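You operate a simulated robot arm through the tools that you are given. There is no shell and no other tool. Be economical: measure what you need, move in short steps, check, and stop when the job is done.

You run a simulated two-armed robot. Do the job below in one go: nothing can be reset, and whatever is moved stays where it is left.

JOB
Put the divided tray on the top of the dryer cabinet. Then take the wipe from the start of the line belt and leave it on the sleeve well. Then open the well lid. The order counts.

Only the result counts: the job must be done as asked and must still hold three seconds after the hand-in. Knocking over, shifting, dropping, spilling or breaking anything else fails it. A push-on lid holds only when it is set on centred and level and pressed home; a screw cap is set on level and turned clockwise until tight.

ROBOT AND FRAMES
Two 7-joint arms with two-finger parallel grippers on one trunk, on a base that drives. Base frame: it is fixed to the floor where the robot stands at the start and does not move with it; the origin is under the middle of the robot, x ahead of it, y to its left, z up; the surface under the hand at the start is at about z = 0.75. Lengths are in m, angles in degrees, forces in N, time in s.
The left shoulder is at the start at [0.02, 0.17, 1.103], the right one opposite. With the tool pointing down near the work surface each hand reaches from about 0.16 to 0.66 m from the robot's upright axis, wherever it stands, measured 20 degrees to its own side. Places, roughly: divided tray (29x12x5 cm) [0.6, 0, 0.8]; sleeve well (22x17 cm) [1.06, 1.92, 0.96]; top of the dryer cabinet [0, 4.8, 1.2]; well lid [-7.5, -3.1, 0.7]; wipe [1, 1.25, 1]. Payload 3.8 kg a hand.
The TCP of each hand is the grasp point between the finger pads, 0.03 m short of the fingertips. In the tool frame z runs along the fingers and y along their closing line. The gripper opens to 0.11 m. The fingers are 0.02 m wide and 0.01 m thick; the gripper's body (0.048 by 0.112 m) begins 0.055 m behind the TCP.
Orientation is told as [roll, pitch, yaw] about the base's x, y, z axes, in that order, counted from this pose: with the fingers straight down and closing along the base's y, the tool's x points along the base's -x, its y along +y and its z along -z.

CONTROLS
- The arms move only by the tool apply_moves. It takes "left_plan", "right_plan" or both (then of equal length, played together; a hand with none holds still); each is a list of rows, each an object (a shift or turn left out is 0, a gripper value left out holds the last) with "offset": the shift along the base's x, y, z in units of 200 mm (1.0 is 200 mm), a list of three; "dr": the turn, a rotation vector about the base's x, y, z in units of 90 degrees (1.0 is 90 degrees), a list of three; "gripper": the gripper command, from -1 (shut) to 1 (fully open), values between in proportion. In form: [{"offset": [dx, dy, dz], "dr": [rx, ry, rz], "gripper": gripper}, ...]. A call has 1 to 20 rows; each row is the pose to reach, as a shift and turn from the pose commanded when the call began. A call with a number of a shift or a turn outside -1 to 1 is refused whole. Each row takes 0.2 s and may step no farther than 0.05 m and 8.6 degrees from the row before; otherwise, or with a gripper value out of range, the whole call is refused. Where a pose cannot be reached the arm comes as near as it can. A force on the tool above 40 N (or 10 N above the force at the start of the call, whichever is more), or a blocked arm, ends the call early, and 0.2 s more pass. Each finger travels about 0.072 m/s and halts on what it meets, pressing with about 24 N; the grip force reading is that of the motor and also rises with nothing between the fingers. The clock runs only during rows and for 0.2 s after the last one: add rows that repeat a pose to give the fingers time. It gives the time, the measured TCP pose, the force on the tool (base axes), the opening and the grip force at its end, in the units of the frame above (readings bear some noise), with the torque about the TCP (base axes, N m) and any sound that the robot's microphone picked up.
- Cameras (640 x 400 px; columns grow to the right, rows downward): "scene" is now at [0.1039, 0.0088, 1.2462]; the picture's right is [0.12, -0.99, 0.00], its down [-0.65, -0.08, -0.76] and it looks along [0.75, 0.09, -0.65] (base axes); focal length 252 px, centre (320, 200). "left" rides on the left gripper at [0.072, -0.017, -0.103] in its tool frame; the picture's right is [0.23, 0.97, 0.00], its down [-0.76, 0.18, -0.62] and it looks along [-0.61, 0.14, 0.78] (tool axes); focal length 222 px, centre (320, 200). "right" rides on the right gripper at [0.072, 0.017, -0.103] in its tool frame; the picture's right is [-0.23, 0.97, 0.00], its down [-0.76, -0.18, -0.62] and it looks along [-0.61, -0.14, 0.78] (tool axes); focal length 222 px, centre (320, 200). There is no depth. A picture from a camera that has moved, and an enlarged one, comes with that camera's place and axes in the base frame and with its lens.
- get_image(camera): a new picture of that camera. The clock stands still meanwhile.
- move_column(by): slides the trunk up (or, below 0, down) by that many m; the arms and the scene camera ride with it, the base frame stays. It gives what a move gives, with no picture.
- steer(legs): drives the robot by 1 to 6 legs, each [ahead, turn to the left] in m and degrees, along the robot's own axes; the way and the turn of a leg run together, so that a leg with both is an arc; at most 1.5 m and 180 degrees a leg. The arms and the cameras ride along, it lands a little off, and it stops where it bumps. It gives what a move gives.
- pan_tilt(pan, tilt): turns the head with the scene camera to pan (to the left, within 80 degrees either way) and tilt (down, from -29 to 69), counted from straight ahead of the robot. It gives what a move gives.
- zoom(camera, box): a new picture of the part [left, top, right, bottom] of that camera's present view, enlarged. The clock stands still meanwhile.
- hand_in(): hands the job in; it is judged then, once.

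Work in short steps. Places have to be worked out from the pictures, the camera data and where the tool is seen: move nearer, look again, correct. Check each grasp and each placing, and mend what went wrong. You have 165 turns and 122 pictures in all, those below and enlarged ones among them. Open the grippers and draw the arms clear of the work before you hand the job in, unless the task says otherwise; then end with one line.

The tools are called after "Request:" by a JSON object that holds its "api" and its "payload". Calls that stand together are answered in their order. apply_moves: Moves the arms, as the interface text tells. Its arguments: {"type":"object","properties":{"left_plan":{"type":"array","items":{"type":"object","properties":{"offset":{"type":"array","items":{"type":"number"}},"dr":{"type":"array","items":{"type":"number"}},"gripper":{"type":"number"}}}},"right_plan":{"type":"array","items":{"type":"object","properties":{"offset":{"type":"array","items":{"type":"number"}},"dr":{"type":"array","items":{"type":"number"}},"gripper":{"type":"number"}}}}},"required":[]} The other tools are called the same way: move_column (by) slides the trunk up or down; steer (legs) drives the base; pan_tilt (pan, tilt) turns the head that bears the scene camera; get_image (camera) takes a picture; zoom (camera, box) takes an enlarged picture of a part of a camera's view; hand_in () hands the job in.

At the start:

```text
t: 0.0
left_tool_pos: [0.499, 0.2128, 1.0493]
left_tool_rot: [0.0, 0.0, 0.1]
left_wrist_force: [-0.9, -0.1, 0.5]
left_torque: [-0.04, 0.03, -0.01]
left_width: 0.1099
left_finger_force: 0.0
right_tool_pos: [0.4467, -0.1906, 1.0464]
right_tool_rot: [0.0, 0.0, -0.1]
right_wrist_force: [-0.1, 0.0, -0.1]
right_torque: [-0.02, 0.0, -0.01]
right_width: 0.1101
right_finger_force: 0.0
trunk travel left (down, up): [-0.2, 0.37]
robot x, y, heading: [0.0026, 0.0021, 0.0]
head pan, tilt: [6.8, 40.5]
```

scene: 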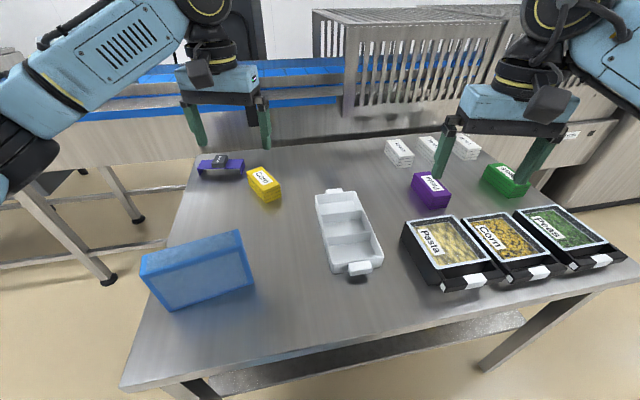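
right: 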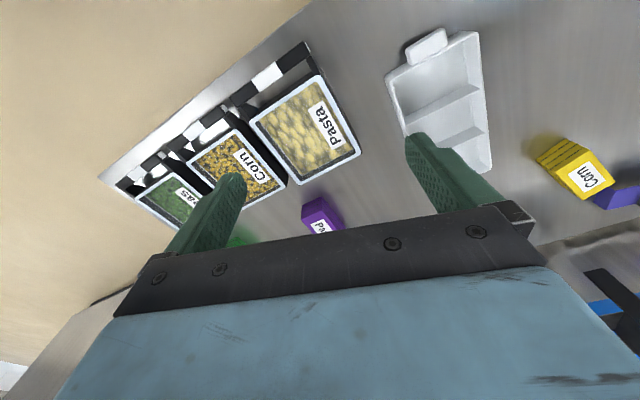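
left: 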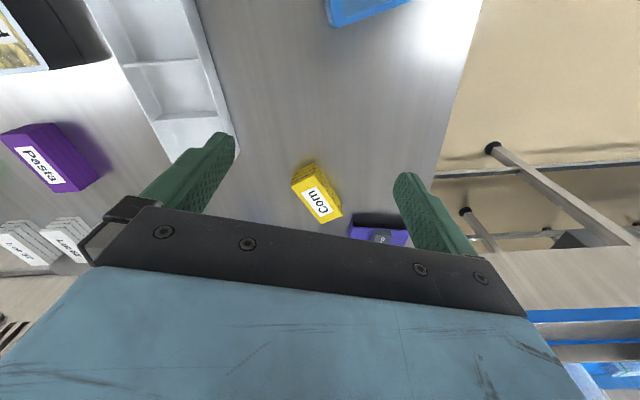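

The tray lies ahead between the hands, with tabs at both ends; I zoom in to see its walls and dividers.

Request:
{"api": "zoom", "payload": {"camera": "scene", "box": [280, 170, 420, 290]}}

Request:
{"api": "pan_tilt", "payload": {"pan": 60, "tilt": 15}}

Request:
{"api": "get_image", "payload": {"camera": "scene"}}

```text
3.33 times, centred on (350, 230) of scene
camera zoom: at [0.1039, 0.0088, 1.2462], right [0.12, -0.99, 0.0], down [-0.65, -0.08, -0.76], along [0.75, 0.09, -0.65], focal length 842 px, centre (220, 100)
```

zoom: 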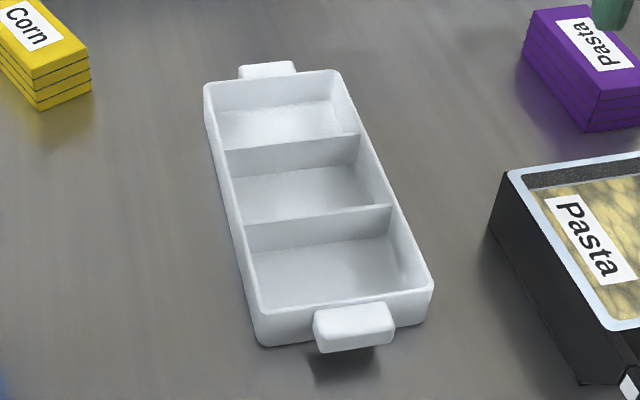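

```text
t: 1.2
left_tool_pos: [0.4992, 0.2121, 1.0479]
left_tool_rot: [0.0, 0.1, 0.0]
left_wrist_force: [0.2, 1.3, -0.4]
left_torque: [-0.02, 0.0, -0.03]
left_width: 0.1097
left_finger_force: 0.0
right_tool_pos: [0.4477, -0.1911, 1.047]
right_tool_rot: [0.0, 0.0, -0.1]
right_wrist_force: [-0.4, 0.5, -0.4]
right_torque: [-0.02, 0.02, -0.01]
right_width: 0.1098
right_finger_force: 0.0
trunk travel left (down, up): [-0.2, 0.37]
robot x, y, heading: [-0.0008, -0.0015, 0.1]
head pan, tilt: [60.0, 15.0]
```

```text
117 pictures are left
camera scene: at [0.0666, 0.0797, 1.2865], right [0.87, -0.5, 0.0], down [-0.13, -0.22, -0.97], along [0.48, 0.84, -0.26], focal length 252 px, centre (320, 200)
```

scene: 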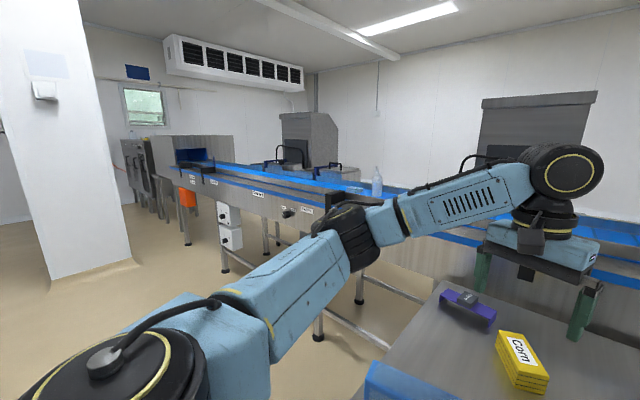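

The tray body looks centred near (0.54, 0, rim 0.80) with its long axis about 16° left of x; its nearer divider is at about (0.50, -0.01). I turn the left hand so its fingers close along the tray's long side, move it above that divider, and move the right hand aside.

Request:
{"api": "apply_moves", "payload": {"left_plan": [{"offset": [0, -0.1, -0.03], "dr": [0, 0, -0.082], "gripper": 1}, {"offset": [0, -0.2, -0.06], "dr": [0, 0, -0.164]}, {"offset": [0, -0.3, -0.09], "dr": [0, 0, -0.246]}, {"offset": [0, -0.4, -0.12], "dr": [0, 0, -0.328]}, {"offset": [0, -0.5, -0.15], "dr": [0, 0, -0.41]}, {"offset": [0, -0.6, -0.18], "dr": [0, 0, -0.492]}, {"offset": [0, -0.7, -0.21], "dr": [0, 0, -0.574]}, {"offset": [0, -0.8, -0.24], "dr": [0, 0, -0.656]}, {"offset": [0, -0.9, -0.27], "dr": [0, 0, -0.738]}, {"offset": [0, -1.0, -0.3], "dr": [0, 0, -0.82]}, {"offset": [0, -1.0, -0.3], "dr": [0, 0, -0.82]}], "right_plan": [{"offset": [0, -0.1, 0]}, {"offset": [0, -0.2, 0]}, {"offset": [0, -0.3, 0]}, {"offset": [0, -0.4, 0]}, {"offset": [0, -0.5, 0]}, {"offset": [0, -0.6, 0]}, {"offset": [0, -0.7, 0]}, {"offset": [0, -0.8, 0]}, {"offset": [0, -0.8, 0]}, {"offset": [0, -0.8, 0]}, {"offset": [0, -0.8, 0]}]}}

Request:
{"api": "get_image", "payload": {"camera": "left"}}

Request:
{"api": "pan_tilt", "payload": {"pan": 0, "tilt": 50}}

Request:
{"api": "get_image", "payload": {"camera": "scene"}}

```text
t: 3.6
left_tool_pos: [0.4981, 0.0135, 0.9887]
left_tool_rot: [0.0, 0.1, -73.8]
left_wrist_force: [-0.5, 0.8, 0.7]
left_torque: [0.01, -0.01, -0.03]
left_width: 0.11
left_finger_force: 0.0
right_tool_pos: [0.4453, -0.3511, 1.045]
right_tool_rot: [-0.1, 0.0, 0.0]
right_wrist_force: [0.3, 0.5, 0.3]
right_torque: [-0.02, 0.04, 0.02]
right_width: 0.1102
right_finger_force: 0.0
trunk travel left (down, up): [-0.2, 0.37]
robot x, y, heading: [-0.0032, 0.0025, 0.0]
head pan, tilt: [60.0, 15.0]
```

```text
116 pictures are left
camera left: at [0.4601, 0.0771, 1.0917], right [0.87, 0.49, 0.0], down [0.38, -0.68, 0.62], along [0.31, -0.54, -0.78], focal length 222 px, centre (320, 200)
```

left: 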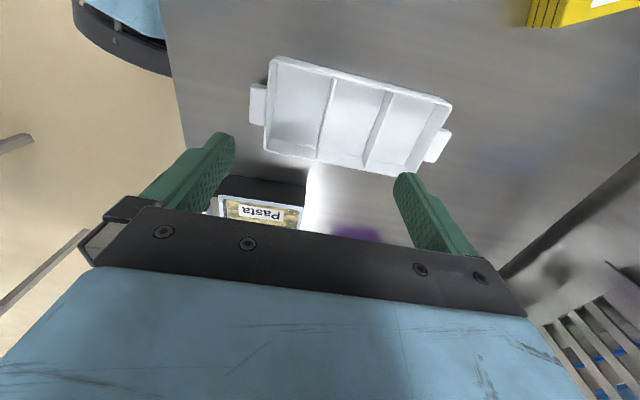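

```text
t: 4.9
left_tool_pos: [0.499, 0.0122, 0.988]
left_tool_rot: [0.0, 0.0, -73.7]
left_wrist_force: [-0.2, 0.4, -0.3]
left_torque: [0.01, 0.02, 0.01]
left_width: 0.1099
left_finger_force: 0.1
right_tool_pos: [0.4475, -0.3524, 1.0458]
right_tool_rot: [0.0, 0.0, 0.0]
right_wrist_force: [-0.2, 0.6, 0.7]
right_torque: [-0.01, -0.02, -0.01]
right_width: 0.11
right_finger_force: 0.0
trunk travel left (down, up): [-0.2, 0.37]
robot x, y, heading: [-0.0018, 0.0016, 0.1]
head pan, tilt: [0.0, 50.0]
```

```text
115 pictures are left
camera scene: at [0.0968, -0.0011, 1.2329], right [0.0, -1.0, 0.0], down [-0.77, 0.0, -0.64], along [0.64, 0.0, -0.77], focal length 252 px, centre (320, 200)
```

scene: 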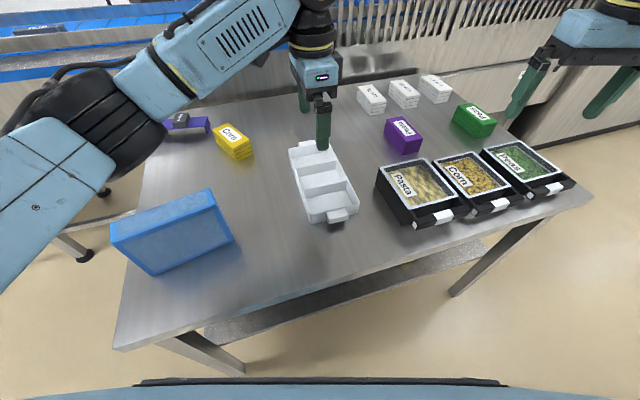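

The two views put the near divider at about (0.51, -0.007) and the next at (0.58, 0.014). I go lower above it, half close the fingers, and look again.

Request:
{"api": "apply_moves", "payload": {"left_plan": [{"offset": [0.03, -0.05, -0.15], "dr": [0, 0, 0], "gripper": 0.3}, {"offset": [0.06, -0.1, -0.3]}, {"offset": [0.06, -0.1, -0.45]}, {"offset": [0.06, -0.1, -0.5]}, {"offset": [0.06, -0.1, -0.5]}]}}

Request:
{"api": "get_image", "payload": {"camera": "left"}}

Request:
{"api": "zoom", "payload": {"camera": "scene", "box": [260, 80, 400, 240]}}

```text
t: 6.1
left_tool_pos: [0.5094, -0.0066, 0.8896]
left_tool_rot: [0.1, 0.0, -73.7]
left_wrist_force: [0.0, -0.9, -0.6]
left_torque: [0.0, -0.01, 0.0]
left_width: 0.0716
left_finger_force: 0.0
right_tool_pos: [0.4471, -0.3511, 1.0456]
right_tool_rot: [-0.1, 0.1, 0.0]
right_wrist_force: [-0.3, -0.5, -0.2]
right_torque: [0.01, 0.05, 0.0]
right_width: 0.1101
right_finger_force: 0.0
trunk travel left (down, up): [-0.2, 0.37]
robot x, y, heading: [0.0028, 0.0023, -0.0]
head pan, tilt: [0.0, 50.0]
```

```text
114 pictures are left
camera left: at [0.4719, 0.0571, 0.9918], right [0.87, 0.49, 0.0], down [0.38, -0.68, 0.62], along [0.31, -0.54, -0.78], focal length 222 px, centre (320, 200)
```

left: 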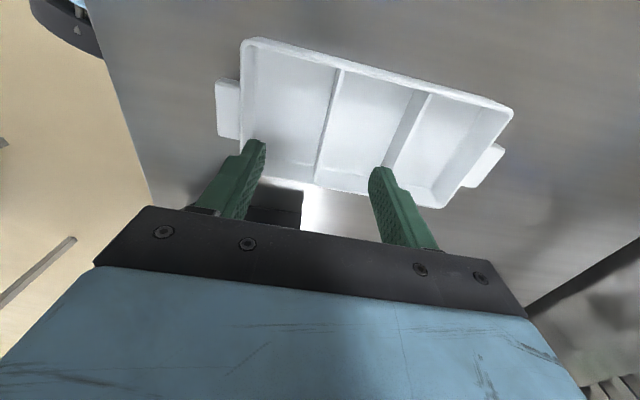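

```text
2.50 times, centred on (330, 160) of scene
camera zoom: at [0.0968, -0.0012, 1.2329], right [0.0, -1.0, 0.0], down [-0.77, 0.0, -0.64], along [0.64, 0.0, -0.77], focal length 631 px, centre (295, 300)
```

zoom: 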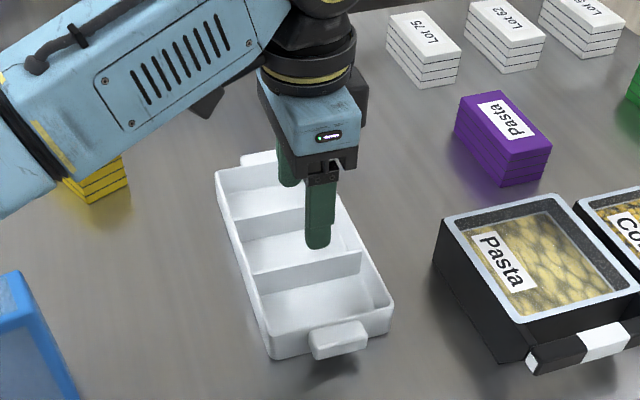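

The near divider's middle is around (0.513, 0.002), and the fingers straddle it. I lower so that the fingertips come near the tray floor, without closing yet.

Request:
{"api": "apply_moves", "payload": {"left_plan": [{"offset": [0.02, 0.03, -0.1]}, {"offset": [0.02, 0.03, -0.25]}, {"offset": [0.02, 0.03, -0.4]}, {"offset": [0.02, 0.03, -0.45]}, {"offset": [0.02, 0.03, -0.45]}]}}

Request:
{"api": "zoom", "payload": {"camera": "scene", "box": [260, 80, 400, 240]}}

Request:
{"api": "get_image", "payload": {"camera": "left"}}

```text
t: 7.3
left_tool_pos: [0.5143, -0.0016, 0.7986]
left_tool_rot: [0.0, 0.1, -73.7]
left_wrist_force: [0.0, -0.4, 0.6]
left_torque: [0.04, 0.03, -0.01]
left_width: 0.0714
left_finger_force: 0.0
right_tool_pos: [0.4465, -0.3515, 1.0451]
right_tool_rot: [0.0, 0.1, 0.0]
right_wrist_force: [-0.7, 0.1, 0.2]
right_torque: [0.03, 0.0, -0.01]
right_width: 0.1099
right_finger_force: 0.1
trunk travel left (down, up): [-0.2, 0.37]
robot x, y, heading: [-0.0, 0.0, 0.0]
head pan, tilt: [0.0, 50.0]
```

```text
2.50 times, centred on (330, 160) of scene
camera zoom: at [0.0968, -0.0012, 1.2329], right [0.0, -1.0, 0.0], down [-0.77, 0.0, -0.64], along [0.64, 0.0, -0.77], focal length 631 px, centre (295, 300)
```

zoom: 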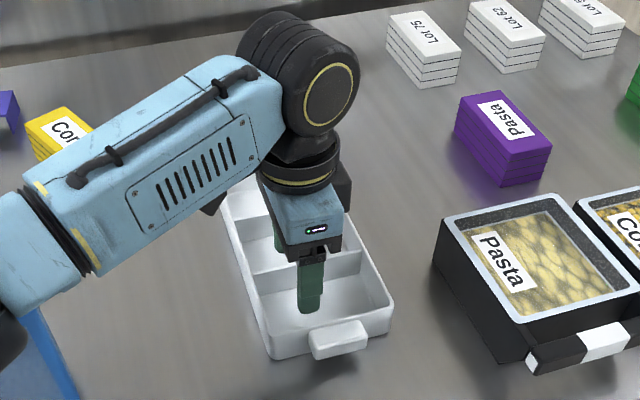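

```text
111 pictures are left
camera left: at [0.4762, 0.0631, 0.9015], right [0.87, 0.49, 0.0], down [0.38, -0.68, 0.62], along [0.31, -0.54, -0.78], focal length 222 px, centre (320, 200)
```

left: 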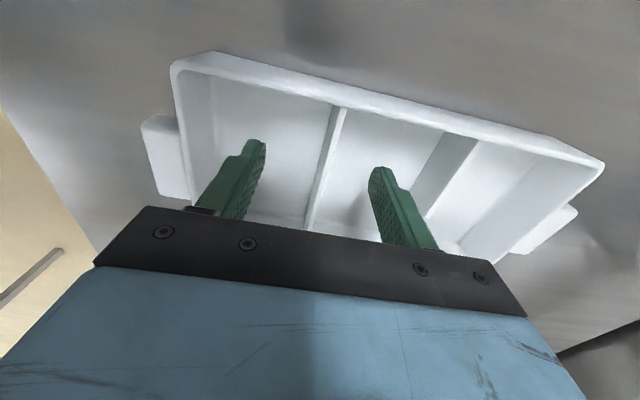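

The fingers stand in both compartments with the divider between them and no contact. I close now.

Request:
{"api": "apply_moves", "payload": {"left_plan": [{"offset": [0, 0, -0.02], "gripper": -1}, {"offset": [0, 0, -0.02]}, {"offset": [0, 0, -0.02]}, {"offset": [0, 0, -0.02]}, {"offset": [0, 0, -0.02]}]}}

Request:
{"api": "apply_moves", "payload": {"left_plan": [{"offset": [0, 0, 0.1]}, {"offset": [0, 0, 0.2]}, {"offset": [0, 0, 0.3]}, {"offset": [0, 0, 0.4]}, {"offset": [0, 0, 0.4]}]}}

Request:
{"api": "get_image", "payload": {"camera": "scene"}}

```text
t: 8.5
left_tool_pos: [0.5137, -0.0018, 0.7949]
left_tool_rot: [-0.1, 0.1, -73.8]
left_wrist_force: [0.5, 0.8, 1.0]
left_torque: [-0.02, -0.03, 0.11]
left_width: 0.0035
left_finger_force: 24.0
right_tool_pos: [0.4464, -0.351, 1.0459]
right_tool_rot: [0.1, 0.0, 0.0]
right_wrist_force: [0.5, -0.6, 0.7]
right_torque: [-0.02, -0.01, -0.03]
right_width: 0.11
right_finger_force: 0.0
trunk travel left (down, up): [-0.2, 0.37]
robot x, y, heading: [-0.0005, 0.0024, 0.1]
head pan, tilt: [0.0, 50.0]
```

```text
t: 9.7
left_tool_pos: [0.5133, -0.0007, 0.8745]
left_tool_rot: [0.0, 0.0, -73.7]
left_wrist_force: [0.1, -0.9, -1.2]
left_torque: [0.0, -0.01, -0.02]
left_width: 0.0002
left_finger_force: 23.9
right_tool_pos: [0.446, -0.3507, 1.0459]
right_tool_rot: [0.0, 0.0, -0.1]
right_wrist_force: [-0.9, -0.2, -0.6]
right_torque: [0.01, -0.02, 0.04]
right_width: 0.11
right_finger_force: 0.2
trunk travel left (down, up): [-0.2, 0.37]
robot x, y, heading: [-0.0026, 0.0016, -0.1]
head pan, tilt: [0.0, 50.0]
```

```text
110 pictures are left
camera scene: at [0.0968, -0.0012, 1.2328], right [0.0, -1.0, 0.0], down [-0.77, 0.0, -0.64], along [0.64, 0.0, -0.77], focal length 252 px, centre (320, 200)
```

scene: 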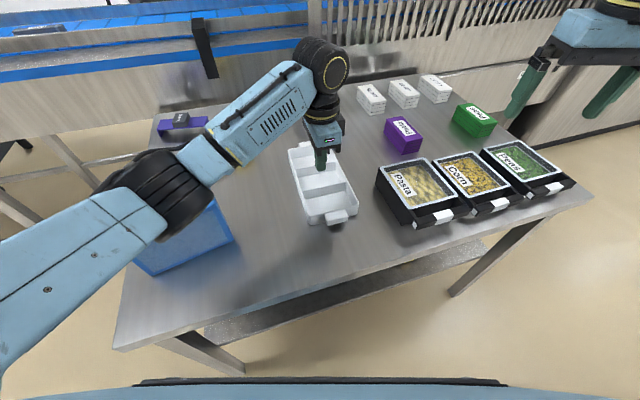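

The grip slipped off the divider (opening 0.0002) and the tray stayed put. I check how it sits before trying again.

Request:
{"api": "get_image", "payload": {"camera": "left"}}

Request:
{"api": "zoom", "payload": {"camera": "scene", "box": [260, 110, 400, 240]}}

```text
109 pictures are left
camera left: at [0.4757, 0.0632, 0.9773], right [0.87, 0.49, 0.0], down [0.38, -0.68, 0.62], along [0.31, -0.54, -0.78], focal length 222 px, centre (320, 200)
```

left: 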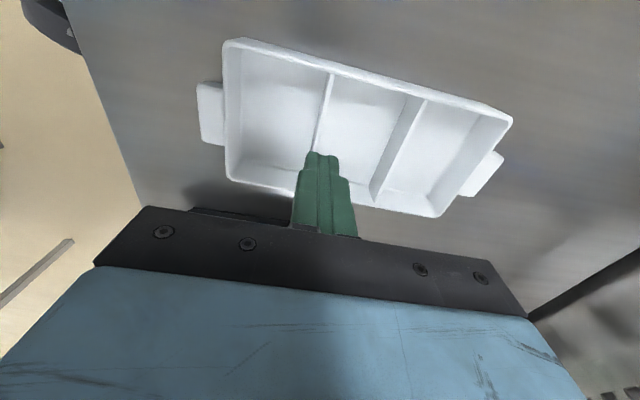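

```text
3.08 times, centred on (330, 175) of scene
camera zoom: at [0.0968, -0.0012, 1.2328], right [0.0, -1.0, 0.0], down [-0.77, 0.0, -0.64], along [0.64, 0.0, -0.77], focal length 777 px, centre (289, 277)
```

zoom: 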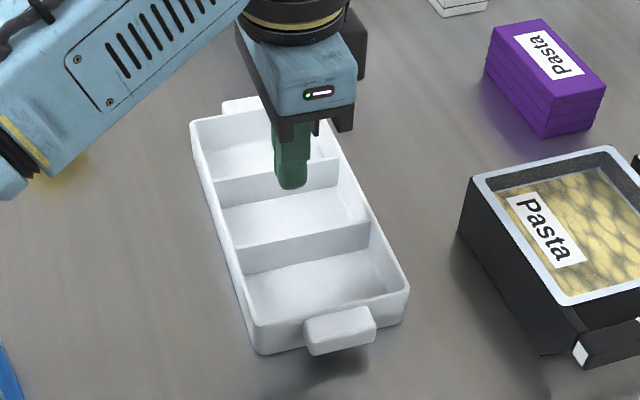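

I retry deeper on the same divider, then lift just a few millimetres and read the force to learn the tray's weight.

Request:
{"api": "apply_moves", "payload": {"left_plan": [{"offset": [0, 0, 0], "gripper": 0}, {"offset": [0, 0, 0]}, {"offset": [0, 0, -0.15]}, {"offset": [0, 0, -0.3]}, {"offset": [0, 0, -0.4]}, {"offset": [0, 0, -0.44]}, {"offset": [0, 0, -0.44]}]}}

Request:
{"api": "apply_moves", "payload": {"left_plan": [{"offset": [0, 0, 0], "gripper": -1}, {"offset": [0, 0, 0]}, {"offset": [0, 0, 0]}, {"offset": [0, 0, 0]}, {"offset": [0, 0, 0]}]}}

Request:
{"api": "apply_moves", "payload": {"left_plan": [{"offset": [0, 0, 0.02]}, {"offset": [0, 0, 0.04]}, {"offset": [0, 0, 0.06]}, {"offset": [0, 0, 0.06]}]}}

```text
t: 11.3
left_tool_pos: [0.5131, -0.002, 0.7869]
left_tool_rot: [0.0, 0.0, -73.7]
left_wrist_force: [-0.2, -0.3, -0.6]
left_torque: [0.01, 0.03, 0.0]
left_width: 0.0551
left_finger_force: 0.0
right_tool_pos: [0.4459, -0.3506, 1.0458]
right_tool_rot: [0.0, -0.1, 0.0]
right_wrist_force: [0.5, -0.3, 0.2]
right_torque: [0.01, 0.0, -0.04]
right_width: 0.1098
right_finger_force: 0.0
trunk travel left (down, up): [-0.2, 0.37]
robot x, y, heading: [0.0023, 0.0007, -0.1]
head pan, tilt: [0.0, 50.0]
```

```text
t: 12.5
left_tool_pos: [0.5151, -0.0015, 0.7865]
left_tool_rot: [0.1, 0.0, -73.6]
left_wrist_force: [-1.3, -0.1, -0.2]
left_torque: [-0.03, 0.0, -0.05]
left_width: 0.0042
left_finger_force: 24.6
right_tool_pos: [0.4463, -0.3518, 1.0447]
right_tool_rot: [0.0, 0.1, 0.0]
right_wrist_force: [-0.5, -1.0, -0.3]
right_torque: [-0.05, 0.01, 0.03]
right_width: 0.1099
right_finger_force: 0.0
trunk travel left (down, up): [-0.2, 0.37]
robot x, y, heading: [-0.0003, -0.0023, 0.2]
head pan, tilt: [0.0, 50.0]
```

```text
t: 13.5
left_tool_pos: [0.5139, -0.0015, 0.7987]
left_tool_rot: [0.1, 0.0, -73.7]
left_wrist_force: [-0.9, 0.1, -1.6]
left_torque: [0.0, 0.12, 0.02]
left_width: 0.0038
left_finger_force: 24.0
right_tool_pos: [0.447, -0.3514, 1.0458]
right_tool_rot: [0.0, 0.0, -0.1]
right_wrist_force: [0.9, 0.3, 1.1]
right_torque: [-0.02, -0.01, 0.02]
right_width: 0.11
right_finger_force: 0.0
trunk travel left (down, up): [-0.2, 0.37]
robot x, y, heading: [0.0002, -0.0012, 0.1]
head pan, tilt: [0.0, 50.0]
```

The opening is still 0.0038, with about 1.6 N load, so I lift a bit more and check.

Request:
{"api": "apply_moves", "payload": {"left_plan": [{"offset": [0, 0, 0.02]}, {"offset": [0, 0, 0.04]}, {"offset": [0, 0, 0.06]}, {"offset": [0, 0, 0.08]}, {"offset": [0, 0, 0.1]}, {"offset": [0, 0, 0.1]}]}}

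Request:
{"api": "get_image", "payload": {"camera": "scene"}}

```text
t: 14.9
left_tool_pos: [0.5148, -0.0016, 0.8179]
left_tool_rot: [0.0, 0.1, -73.6]
left_wrist_force: [0.4, 0.0, -2.0]
left_torque: [0.01, 0.07, 0.0]
left_width: 0.004
left_finger_force: 24.3
right_tool_pos: [0.4461, -0.3509, 1.0454]
right_tool_rot: [0.0, -0.1, 0.0]
right_wrist_force: [-0.2, 0.4, 0.6]
right_torque: [-0.01, -0.01, 0.03]
right_width: 0.1099
right_finger_force: 0.1
trunk travel left (down, up): [-0.2, 0.37]
robot x, y, heading: [-0.0033, -0.0023, -0.0]
head pan, tilt: [0.0, 50.0]
```

```text
107 pictures are left
camera scene: at [0.097, -0.0012, 1.2328], right [0.0, -1.0, 0.0], down [-0.77, 0.0, -0.64], along [0.64, 0.0, -0.77], focal length 252 px, centre (320, 200)
```

scene: 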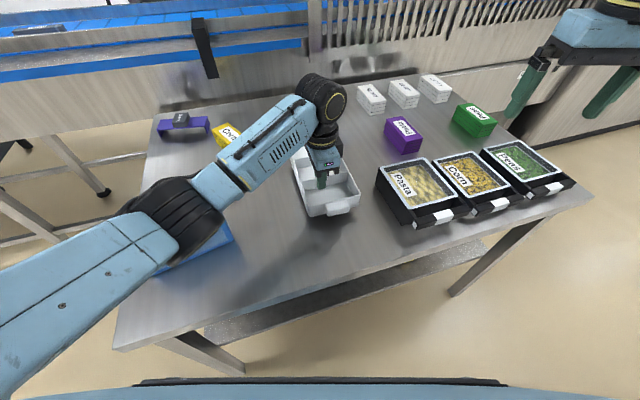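

The tray's near end has risen with the hand, so the deeper grip holds. I lift on to about z 0.95.

Request:
{"api": "apply_moves", "payload": {"left_plan": [{"offset": [0, 0, 0.06]}, {"offset": [0, 0, 0.12]}, {"offset": [0, 0, 0.18]}, {"offset": [0, 0, 0.24]}, {"offset": [0, 0, 0.3]}, {"offset": [0, 0, 0.36]}, {"offset": [0, 0, 0.42]}, {"offset": [0, 0, 0.48]}, {"offset": [0, 0, 0.54]}, {"offset": [0, 0, 0.6]}, {"offset": [0, 0, 0.66]}, {"offset": [0, 0, 0.66]}]}}

Request:
{"api": "get_image", "payload": {"camera": "scene"}}

Request:
{"api": "get_image", "payload": {"camera": "left"}}

```text
t: 17.5
left_tool_pos: [0.5145, -0.0016, 0.9495]
left_tool_rot: [0.0, 0.1, -73.7]
left_wrist_force: [-0.6, -0.6, -1.7]
left_torque: [0.01, 0.09, 0.02]
left_width: 0.0039
left_finger_force: 24.2
right_tool_pos: [0.4471, -0.3514, 1.0449]
right_tool_rot: [0.1, 0.0, 0.1]
right_wrist_force: [-0.7, 0.7, -0.4]
right_torque: [0.01, -0.03, 0.02]
right_width: 0.11
right_finger_force: 0.1
trunk travel left (down, up): [-0.2, 0.37]
robot x, y, heading: [0.0009, 0.0035, 0.2]
head pan, tilt: [0.0, 50.0]
```

```text
106 pictures are left
camera scene: at [0.097, -0.0012, 1.2328], right [0.0, -1.0, 0.0], down [-0.77, 0.0, -0.64], along [0.64, 0.0, -0.77], focal length 252 px, centre (320, 200)
```

scene: 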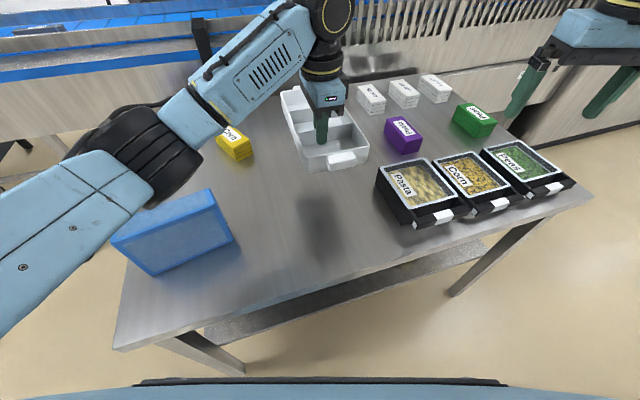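

```text
105 pictures are left
camera left: at [0.4758, 0.0631, 1.0533], right [0.87, 0.49, 0.0], down [0.38, -0.68, 0.62], along [0.31, -0.54, -0.78], focal length 222 px, centre (320, 200)
```

left: 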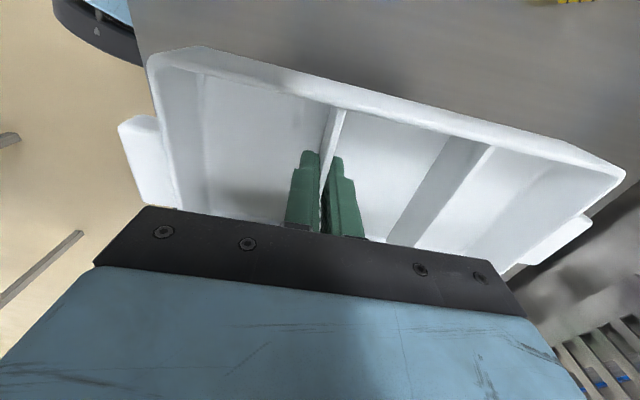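

The tray is held level and clear. I raise it and draw it in, then look left for the route.

Request:
{"api": "apply_moves", "payload": {"left_plan": [{"offset": [0, 0, 0.07]}, {"offset": [0, 0, 0.14]}, {"offset": [0, 0, 0.21]}, {"offset": [0, 0, 0.28]}, {"offset": [0, 0, 0.35]}, {"offset": [0, 0, 0.42]}, {"offset": [0, 0, 0.49]}, {"offset": [0, 0, 0.56]}, {"offset": [-0.07, 0, 0.63]}, {"offset": [-0.14, 0, 0.7]}, {"offset": [-0.21, 0, 0.75]}, {"offset": [-0.28, 0, 0.75]}, {"offset": [-0.35, 0, 0.75]}, {"offset": [-0.42, 0, 0.75]}, {"offset": [-0.49, 0, 0.75]}, {"offset": [-0.49, 0, 0.75]}]}}

Request:
{"api": "pan_tilt", "payload": {"pan": 80, "tilt": 10}}

Request:
{"api": "get_image", "payload": {"camera": "scene"}}

```text
t: 20.9
left_tool_pos: [0.416, -0.001, 1.1007]
left_tool_rot: [0.1, 0.0, -73.7]
left_wrist_force: [-0.4, 0.2, -1.6]
left_torque: [0.04, 0.08, 0.02]
left_width: 0.0038
left_finger_force: 23.7
right_tool_pos: [0.4458, -0.3514, 1.0457]
right_tool_rot: [0.0, 0.1, 0.0]
right_wrist_force: [-0.1, 0.0, -0.8]
right_torque: [-0.02, 0.04, -0.01]
right_width: 0.1099
right_finger_force: 0.1
trunk travel left (down, up): [-0.2, 0.37]
robot x, y, heading: [0.002, -0.0016, -0.1]
head pan, tilt: [0.0, 50.0]
```

```text
t: 22.4
left_tool_pos: [0.4168, -0.0014, 1.1017]
left_tool_rot: [0.0, 0.0, -73.7]
left_wrist_force: [-0.3, 0.2, -1.6]
left_torque: [-0.02, 0.1, 0.0]
left_width: 0.0036
left_finger_force: 23.7
right_tool_pos: [0.447, -0.3511, 1.047]
right_tool_rot: [0.0, 0.1, 0.0]
right_wrist_force: [0.0, -0.4, 0.8]
right_torque: [0.04, 0.03, 0.02]
right_width: 0.11
right_finger_force: 0.0
trunk travel left (down, up): [-0.2, 0.37]
robot x, y, heading: [-0.0015, -0.0014, -0.1]
head pan, tilt: [80.0, 10.0]
```

```text
104 pictures are left
camera scene: at [0.0361, 0.0904, 1.2947], right [0.98, -0.17, 0.0], down [-0.03, -0.17, -0.98], along [0.17, 0.97, -0.17], focal length 252 px, centre (320, 200)
```

scene: 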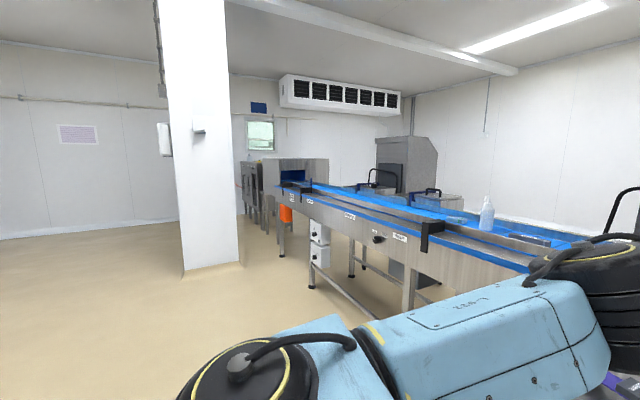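

The dryer cabinet is the grey tunnel box at the far end of the line, best reached around the left of the white pillar. I back off, turn and drive to about (-1.7, 2.7).

Request:
{"api": "steer", "payload": {"legs": [[-0.35, 0], [0, 117], [1.4, 0], [1.4, 0], [0, -40]]}}

Request:
{"api": "pan_tilt", "payload": {"pan": 0, "tilt": 12}}

Request:
{"api": "get_image", "payload": {"camera": "scene"}}

```text
t: 44.7
left_tool_pos: [-1.5732, 2.887, 1.1007]
left_tool_rot: [0.0, 0.0, 4.4]
left_wrist_force: [0.2, -0.7, -2.1]
left_torque: [-0.08, 0.03, 0.0]
left_width: 0.0039
left_finger_force: 24.2
right_tool_pos: [-1.2245, 2.8432, 1.0459]
right_tool_rot: [0.0, 0.0, 78.0]
right_wrist_force: [0.0, 0.2, -1.1]
right_torque: [-0.05, -0.01, -0.02]
right_width: 0.1098
right_finger_force: 0.0
trunk travel left (down, up): [-0.2, 0.37]
robot x, y, heading: [-1.6604, 2.478, 78.1]
head pan, tilt: [80.0, 10.0]
```

```text
t: 46.2
left_tool_pos: [-1.573, 2.8858, 1.1019]
left_tool_rot: [0.0, -0.1, 4.3]
left_wrist_force: [-0.1, -0.1, -2.2]
left_torque: [-0.12, 0.04, 0.04]
left_width: 0.004
left_finger_force: 23.8
right_tool_pos: [-1.2236, 2.8436, 1.0457]
right_tool_rot: [0.0, 0.0, 78.0]
right_wrist_force: [-0.3, 0.5, 0.3]
right_torque: [0.0, 0.02, 0.01]
right_width: 0.1101
right_finger_force: 0.1
trunk travel left (down, up): [-0.2, 0.37]
robot x, y, heading: [-1.6634, 2.4827, 78.0]
head pan, tilt: [0.0, 12.0]
```

```text
103 pictures are left
camera scene: at [-1.6389, 2.5902, 1.2915], right [0.98, -0.21, 0.0], down [-0.04, -0.2, -0.98], along [0.2, 0.96, -0.21], focal length 252 px, centre (320, 200)
```

scene: 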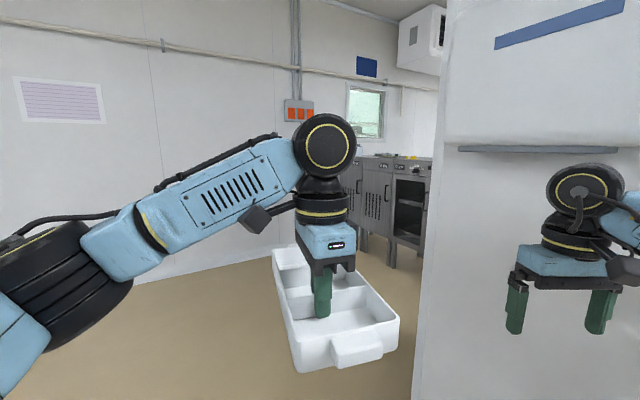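

The pillar is just to the right and the cabinet row is beyond it. I pass further on the left and look toward the cabinets.

Request:
{"api": "steer", "payload": {"legs": [[0, 25], [1.3, 0], [0, -45]]}}

Request:
{"api": "get_image", "payload": {"camera": "scene"}}

Request:
{"api": "pan_tilt", "payload": {"pan": -45, "tilt": 15}}

Request:
{"api": "get_image", "payload": {"camera": "scene"}}

```text
t: 56.1
left_tool_pos: [-1.732, 4.1096, 1.1005]
left_tool_rot: [-0.2, 0.1, -15.9]
left_wrist_force: [0.2, -0.4, -1.6]
left_torque: [-0.09, 0.06, -0.05]
left_width: 0.0038
left_finger_force: 24.4
right_tool_pos: [-1.4192, 3.9474, 1.0453]
right_tool_rot: [0.0, 0.1, 57.7]
right_wrist_force: [-0.2, -0.7, 0.4]
right_torque: [0.03, -0.02, -0.03]
right_width: 0.1101
right_finger_force: 0.0
trunk travel left (down, up): [-0.2, 0.37]
robot x, y, heading: [-1.953, 3.7596, 57.6]
head pan, tilt: [0.0, 12.0]
```

```text
102 pictures are left
camera scene: at [-1.8945, 3.8537, 1.2915], right [0.85, -0.53, 0.0], down [-0.11, -0.18, -0.98], along [0.52, 0.83, -0.21], focal length 252 px, centre (320, 200)
```

scene: 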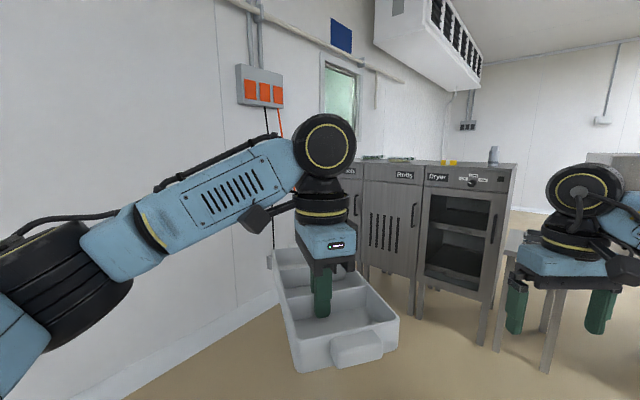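

```text
t: 57.2
left_tool_pos: [-1.731, 4.1104, 1.1004]
left_tool_rot: [0.1, 0.1, -15.9]
left_wrist_force: [-0.5, -0.5, -2.0]
left_torque: [-0.08, 0.03, -0.01]
left_width: 0.0037
left_finger_force: 24.8
right_tool_pos: [-1.4184, 3.9474, 1.0459]
right_tool_rot: [0.0, 0.0, 57.7]
right_wrist_force: [-0.9, 0.3, 0.0]
right_torque: [-0.01, 0.0, -0.01]
right_width: 0.11
right_finger_force: 0.1
trunk travel left (down, up): [-0.2, 0.37]
robot x, y, heading: [-1.9548, 3.757, 57.7]
head pan, tilt: [-45.0, 15.0]
```

```text
101 pictures are left
camera scene: at [-1.8533, 3.7959, 1.2866], right [0.22, -0.97, 0.0], down [-0.25, -0.06, -0.97], along [0.94, 0.21, -0.26], focal length 252 px, centre (320, 200)
```

scene: 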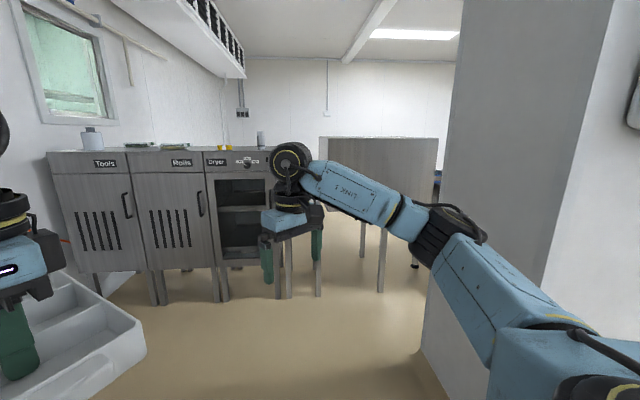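

The "Dryer" cabinet is the one with the open front, facing roughly toward heading 197°, with a few small items on its top. I raise the trunk, drive to a stand-off in front of it, and look at its top.

Request:
{"api": "move_column", "payload": {"by": 0.33}}

Request:
{"api": "steer", "payload": {"legs": [[0, -16], [0.9, 0], [0, -25]]}}

Request:
{"api": "pan_tilt", "payload": {"pan": 0, "tilt": 25}}

Request:
{"api": "get_image", "payload": {"camera": "scene"}}

```text
t: 60.5
left_tool_pos: [-1.7315, 4.1101, 1.43]
left_tool_rot: [-0.1, 0.0, -15.9]
left_wrist_force: [-0.3, 0.4, -2.3]
left_torque: [-0.11, 0.05, -0.01]
left_width: 0.0039
left_finger_force: 23.7
right_tool_pos: [-1.4186, 3.9488, 1.3756]
right_tool_rot: [0.0, 0.0, 57.6]
right_wrist_force: [-0.8, 0.8, -0.3]
right_torque: [-0.02, 0.02, -0.01]
right_width: 0.1101
right_finger_force: 0.1
trunk travel left (down, up): [-0.53, 0.04]
robot x, y, heading: [-1.9569, 3.7565, 57.7]
head pan, tilt: [-45.0, 15.0]
```

```text
t: 67.5
left_tool_pos: [-0.8809, 4.4759, 1.4308]
left_tool_rot: [0.0, 0.1, -57.1]
left_wrist_force: [0.0, 0.6, -1.5]
left_torque: [0.02, 0.08, -0.04]
left_width: 0.0035
left_finger_force: 24.2
right_tool_pos: [-0.752, 4.1486, 1.3763]
right_tool_rot: [0.0, 0.1, 16.6]
right_wrist_force: [-0.5, -0.5, 0.3]
right_torque: [-0.01, -0.01, 0.0]
right_width: 0.1101
right_finger_force: 0.0
trunk travel left (down, up): [-0.53, 0.04]
robot x, y, heading: [-1.2792, 4.3581, 16.9]
head pan, tilt: [-45.0, 15.0]
```

```text
t: 68.6
left_tool_pos: [-0.8821, 4.476, 1.4321]
left_tool_rot: [0.0, -0.1, -57.1]
left_wrist_force: [-1.2, -0.8, -2.1]
left_torque: [-0.04, 0.06, 0.02]
left_width: 0.0038
left_finger_force: 24.1
right_tool_pos: [-0.7514, 4.1487, 1.3761]
right_tool_rot: [-0.1, 0.0, 16.6]
right_wrist_force: [0.3, 0.2, 0.3]
right_torque: [0.0, 0.01, 0.02]
right_width: 0.1099
right_finger_force: 0.1
trunk travel left (down, up): [-0.53, 0.04]
robot x, y, heading: [-1.2795, 4.3568, 16.6]
head pan, tilt: [0.0, 25.0]
```

```text
100 pictures are left
camera scene: at [-1.1733, 4.3891, 1.6003], right [0.29, -0.96, 0.0], down [-0.4, -0.12, -0.91], along [0.87, 0.26, -0.42], focal length 252 px, centre (320, 200)
```

scene: 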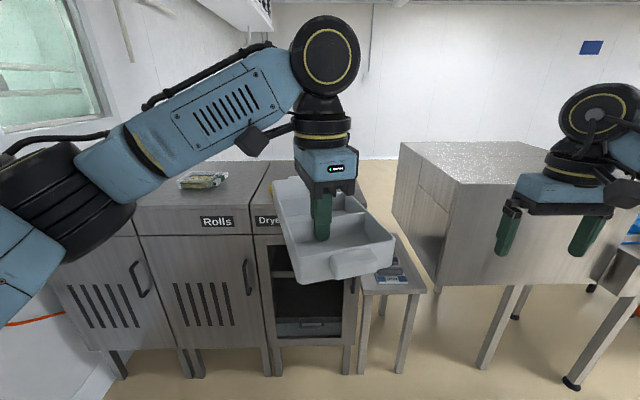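

The tray hides the dryer top, so I shift it 0.2 m to the robot's left and look again.

Request:
{"api": "apply_moves", "payload": {"left_plan": [{"offset": [-0.05, 0.16, 0.03]}, {"offset": [-0.1, 0.32, 0.06]}, {"offset": [-0.15, 0.48, 0.1]}, {"offset": [-0.2, 0.64, 0.13]}, {"offset": [-0.25, 0.8, 0.16]}, {"offset": [-0.29, 0.96, 0.2]}, {"offset": [-0.29, 0.96, 0.2]}]}}

Request:
{"api": "get_image", "payload": {"camera": "scene"}}

```text
t: 70.2
left_tool_pos: [-0.9379, 4.6677, 1.4721]
left_tool_rot: [-0.1, 0.2, -57.1]
left_wrist_force: [-0.4, 0.2, -3.0]
left_torque: [-0.05, 0.09, -0.03]
left_width: 0.0037
left_finger_force: 23.9
right_tool_pos: [-0.7512, 4.1472, 1.3747]
right_tool_rot: [0.0, 0.0, 16.6]
right_wrist_force: [0.9, 0.1, 0.4]
right_torque: [0.01, -0.03, -0.02]
right_width: 0.1099
right_finger_force: 0.1
trunk travel left (down, up): [-0.53, 0.04]
robot x, y, heading: [-1.2818, 4.3567, 16.8]
head pan, tilt: [0.0, 25.0]
```

```text
99 pictures are left
camera scene: at [-1.1726, 4.3886, 1.6003], right [0.29, -0.96, 0.0], down [-0.41, -0.12, -0.91], along [0.87, 0.26, -0.42], focal length 252 px, centre (320, 200)
```

scene: 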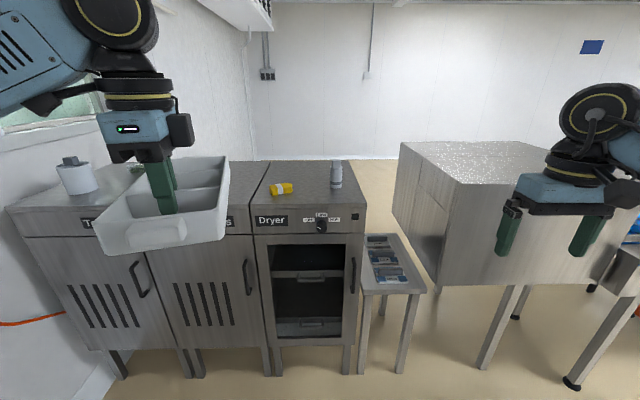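

Request:
{"api": "zoom", "payload": {"camera": "scene", "box": [240, 145, 380, 245]}}

```text
4.00 times, centred on (310, 195) of scene
camera zoom: at [-1.1726, 4.3886, 1.6003], right [0.29, -0.96, 0.0], down [-0.41, -0.12, -0.91], along [0.87, 0.26, -0.42], focal length 1010 px, centre (360, 220)
```

zoom: 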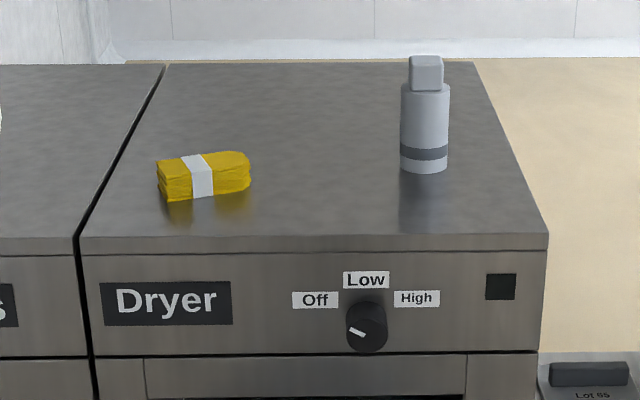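

Now the dryer top is clear: z about 1.15, front centre near (-0.295, 4.70), with a yellow bundle on the left and a bottle on the right. There is about a 0.18 m gap for the tray between them. I drive closer along the heading, with the tray high above all.

Request:
{"api": "steer", "payload": {"legs": [[0.56, 0]]}}

Request:
{"api": "pan_tilt", "payload": {"pan": 0, "tilt": 45}}

Request:
{"api": "get_image", "payload": {"camera": "scene"}}

Request:
{"api": "get_image", "payload": {"camera": "left"}}

```text
t: 73.4
left_tool_pos: [-0.4022, 4.8258, 1.4706]
left_tool_rot: [0.0, -0.1, -57.4]
left_wrist_force: [0.9, -0.4, -2.2]
left_torque: [-0.01, 0.07, -0.02]
left_width: 0.0039
left_finger_force: 24.3
right_tool_pos: [-0.2171, 4.305, 1.3762]
right_tool_rot: [0.1, 0.0, 16.3]
right_wrist_force: [0.5, -0.6, -0.1]
right_torque: [-0.01, 0.05, -0.02]
right_width: 0.11
right_finger_force: 0.0
trunk travel left (down, up): [-0.53, 0.04]
robot x, y, heading: [-0.743, 4.5187, 16.3]
head pan, tilt: [0.0, 25.0]
```

```text
t: 74.2
left_tool_pos: [-0.403, 4.8254, 1.4705]
left_tool_rot: [0.0, 0.0, -57.4]
left_wrist_force: [-0.5, -1.5, -2.8]
left_torque: [-0.09, 0.08, 0.0]
left_width: 0.004
left_finger_force: 23.9
right_tool_pos: [-0.2172, 4.3046, 1.375]
right_tool_rot: [0.0, 0.0, 16.3]
right_wrist_force: [1.0, 0.0, -0.1]
right_torque: [-0.01, 0.03, -0.02]
right_width: 0.1101
right_finger_force: 0.0
trunk travel left (down, up): [-0.53, 0.04]
robot x, y, heading: [-0.7471, 4.5159, 16.6]
head pan, tilt: [0.0, 45.0]
```

```text
97 pictures are left
camera scene: at [-0.648, 4.5446, 1.5698], right [0.28, -0.96, 0.0], down [-0.68, -0.2, -0.71], along [0.68, 0.2, -0.71], focal length 252 px, centre (320, 200)
```

scene: 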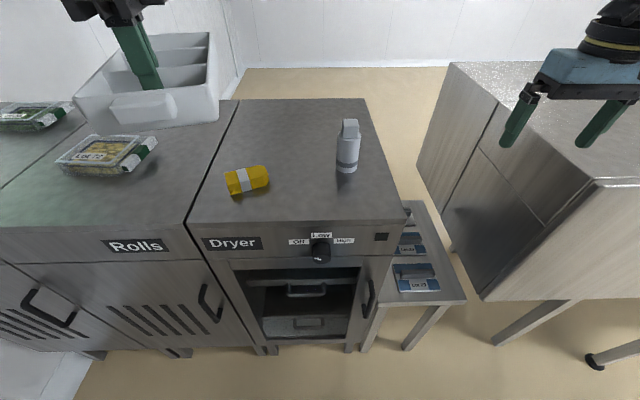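

```text
96 pictures are left
camera left: at [-0.4576, 4.877, 1.5737], right [0.7, 0.72, 0.0], down [0.56, -0.55, 0.62], along [0.45, -0.43, -0.78], focal length 222 px, centre (320, 200)
```

left: 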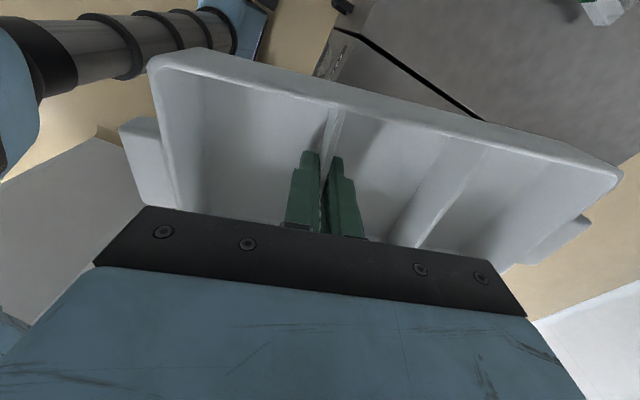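

Fresh measures: gap between bundle (right edge v≈+0.07) and bottle (left edge v≈-0.09) about the cabinet's centre line. I turn the tray parallel to the cabinet depth and bring it high over that gap.

Request:
{"api": "apply_moves", "payload": {"left_plan": [{"offset": [0.12, -0.07, -0.04], "dr": [0, 0, -0.022]}, {"offset": [0.25, -0.14, -0.08], "dr": [0, 0, -0.045]}, {"offset": [0.37, -0.21, -0.12], "dr": [0, 0, -0.067]}, {"offset": [0.5, -0.28, -0.16], "dr": [0, 0, -0.089]}, {"offset": [0.62, -0.35, -0.2], "dr": [0, 0, -0.111]}, {"offset": [0.75, -0.42, -0.25], "dr": [0, 0, -0.133]}, {"offset": [0.87, -0.49, -0.3], "dr": [0, 0, -0.156]}, {"offset": [1.0, -0.56, -0.35], "dr": [0, 0, -0.178]}, {"offset": [1.0, -0.56, -0.35], "dr": [0, 0, -0.178]}]}}

Request:
{"api": "get_image", "payload": {"camera": "scene"}}

Request:
{"api": "get_image", "payload": {"camera": "left"}}

```text
t: 76.2
left_tool_pos: [-0.2027, 4.7146, 1.3996]
left_tool_rot: [-0.1, 0.0, -73.5]
left_wrist_force: [0.2, 0.8, -2.4]
left_torque: [-0.04, 0.07, 0.01]
left_width: 0.0039
left_finger_force: 24.0
right_tool_pos: [-0.2187, 4.3062, 1.3765]
right_tool_rot: [0.0, 0.0, 16.3]
right_wrist_force: [-1.0, -0.9, 0.0]
right_torque: [-0.02, -0.02, 0.01]
right_width: 0.1099
right_finger_force: 0.1
trunk travel left (down, up): [-0.53, 0.04]
robot x, y, heading: [-0.7442, 4.5156, 16.7]
head pan, tilt: [0.0, 45.0]
```

```text
95 pictures are left
camera scene: at [-0.6482, 4.5458, 1.5698], right [0.28, -0.96, 0.0], down [-0.68, -0.2, -0.71], along [0.68, 0.2, -0.71], focal length 252 px, centre (320, 200)
```

scene: 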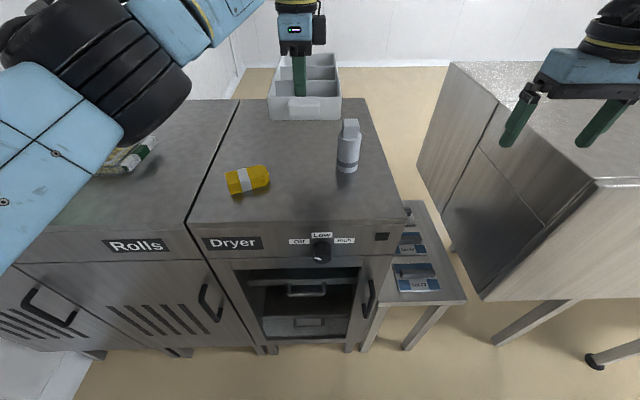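

```text
94 pictures are left
camera left: at [-0.2413, 4.7789, 1.5026], right [0.87, 0.5, 0.0], down [0.39, -0.68, 0.62], along [0.31, -0.54, -0.78], focal length 222 px, centre (320, 200)
```

left: 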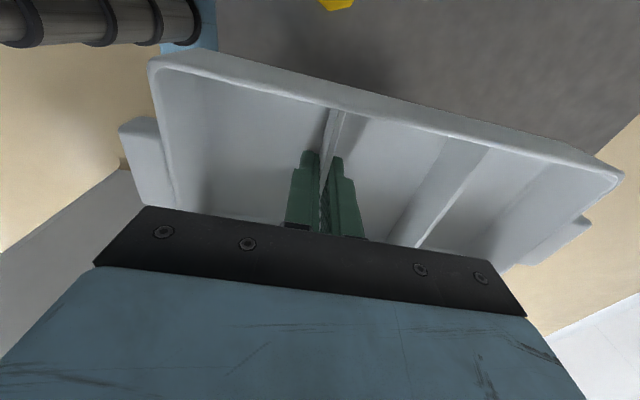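

Tray is parallel, its centre a bit right (v≈-0.024). I shift it 13 mm left and 30 mm in, lower to 0.06 m above the top, and check the gaps.

Request:
{"api": "apply_moves", "payload": {"left_plan": [{"offset": [0.06, 0.05, -0.05]}, {"offset": [0.125, 0.105, -0.15]}, {"offset": [0.125, 0.105, -0.25]}, {"offset": [0.125, 0.105, -0.35]}, {"offset": [0.125, 0.105, -0.45]}, {"offset": [0.125, 0.105, -0.55]}, {"offset": [0.125, 0.105, -0.65]}, {"offset": [0.125, 0.105, -0.72]}, {"offset": [0.125, 0.105, -0.72]}]}}

Request:
{"api": "get_image", "payload": {"camera": "scene"}}

Request:
{"api": "zoom", "payload": {"camera": "scene", "box": [200, 80, 400, 230]}}

```text
t: 78.2
left_tool_pos: [-0.1769, 4.7338, 1.2556]
left_tool_rot: [0.1, 0.1, -73.4]
left_wrist_force: [-1.0, -0.2, -1.5]
left_torque: [0.0, 0.12, 0.0]
left_width: 0.0035
left_finger_force: 24.2
left hand out of reach, approached as far as the arm can: row 2
right_tool_pos: [-0.2168, 4.3044, 1.3751]
right_tool_rot: [0.1, 0.0, 16.3]
right_wrist_force: [0.0, 0.7, 1.4]
right_torque: [0.03, 0.02, -0.02]
right_width: 0.11
right_finger_force: 0.0
trunk travel left (down, up): [-0.53, 0.04]
robot x, y, heading: [-0.7431, 4.5162, 16.3]
head pan, tilt: [0.0, 45.0]
```

```text
93 pictures are left
camera scene: at [-0.6478, 4.5443, 1.5698], right [0.28, -0.96, 0.0], down [-0.68, -0.2, -0.71], along [0.68, 0.2, -0.71], focal length 252 px, centre (320, 200)
```

scene: 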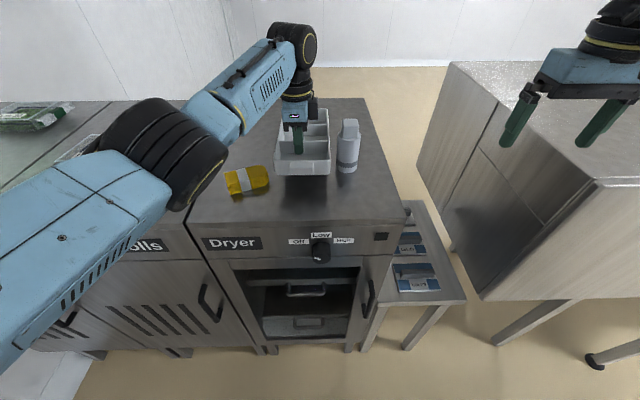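

```text
2.67 times, centred on (300, 155) of scene
camera zoom: at [-0.6478, 4.5443, 1.5698], right [0.28, -0.96, 0.0], down [-0.68, -0.2, -0.71], along [0.68, 0.2, -0.71], focal length 673 px, centre (373, 320)
```

zoom: 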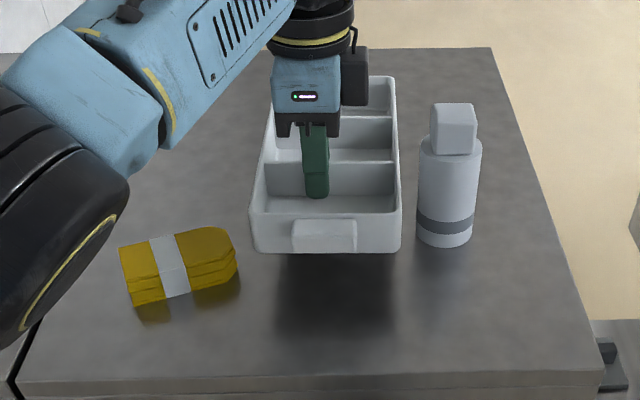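

Gaps on both sides look good. I lower slowly toward the surface in small steps.

Request:
{"api": "apply_moves", "payload": {"left_plan": [{"offset": [0, 0, -0.07]}, {"offset": [0, 0, -0.14]}, {"offset": [0, 0, -0.21]}, {"offset": [0, 0, -0.25]}, {"offset": [0, 0, -0.25]}]}}

Request:
{"api": "zoom", "payload": {"camera": "scene", "box": [200, 80, 400, 230]}}

```text
t: 79.4
left_tool_pos: [-0.1768, 4.7329, 1.2064]
left_tool_rot: [-0.1, 0.0, -73.4]
left_wrist_force: [-0.4, -0.2, -1.3]
left_torque: [-0.01, -0.03, 0.03]
left_width: 0.0037
left_finger_force: 24.2
right_tool_pos: [-0.2169, 4.3054, 1.3769]
right_tool_rot: [0.0, 0.0, 16.3]
right_wrist_force: [0.8, 0.0, 0.1]
right_torque: [-0.05, 0.0, 0.01]
right_width: 0.1098
right_finger_force: 0.1
trunk travel left (down, up): [-0.53, 0.04]
robot x, y, heading: [-0.7485, 4.5181, 16.5]
head pan, tilt: [0.0, 45.0]
```

```text
2.67 times, centred on (300, 155) of scene
camera zoom: at [-0.6477, 4.5447, 1.5698], right [0.28, -0.96, 0.0], down [-0.68, -0.2, -0.71], along [0.68, 0.2, -0.71], focal length 673 px, centre (373, 320)
```

zoom: 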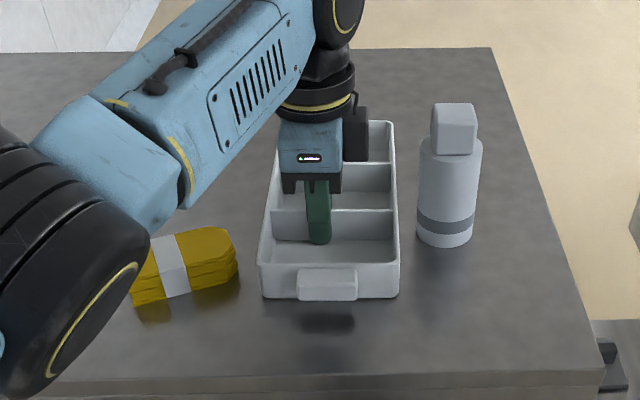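

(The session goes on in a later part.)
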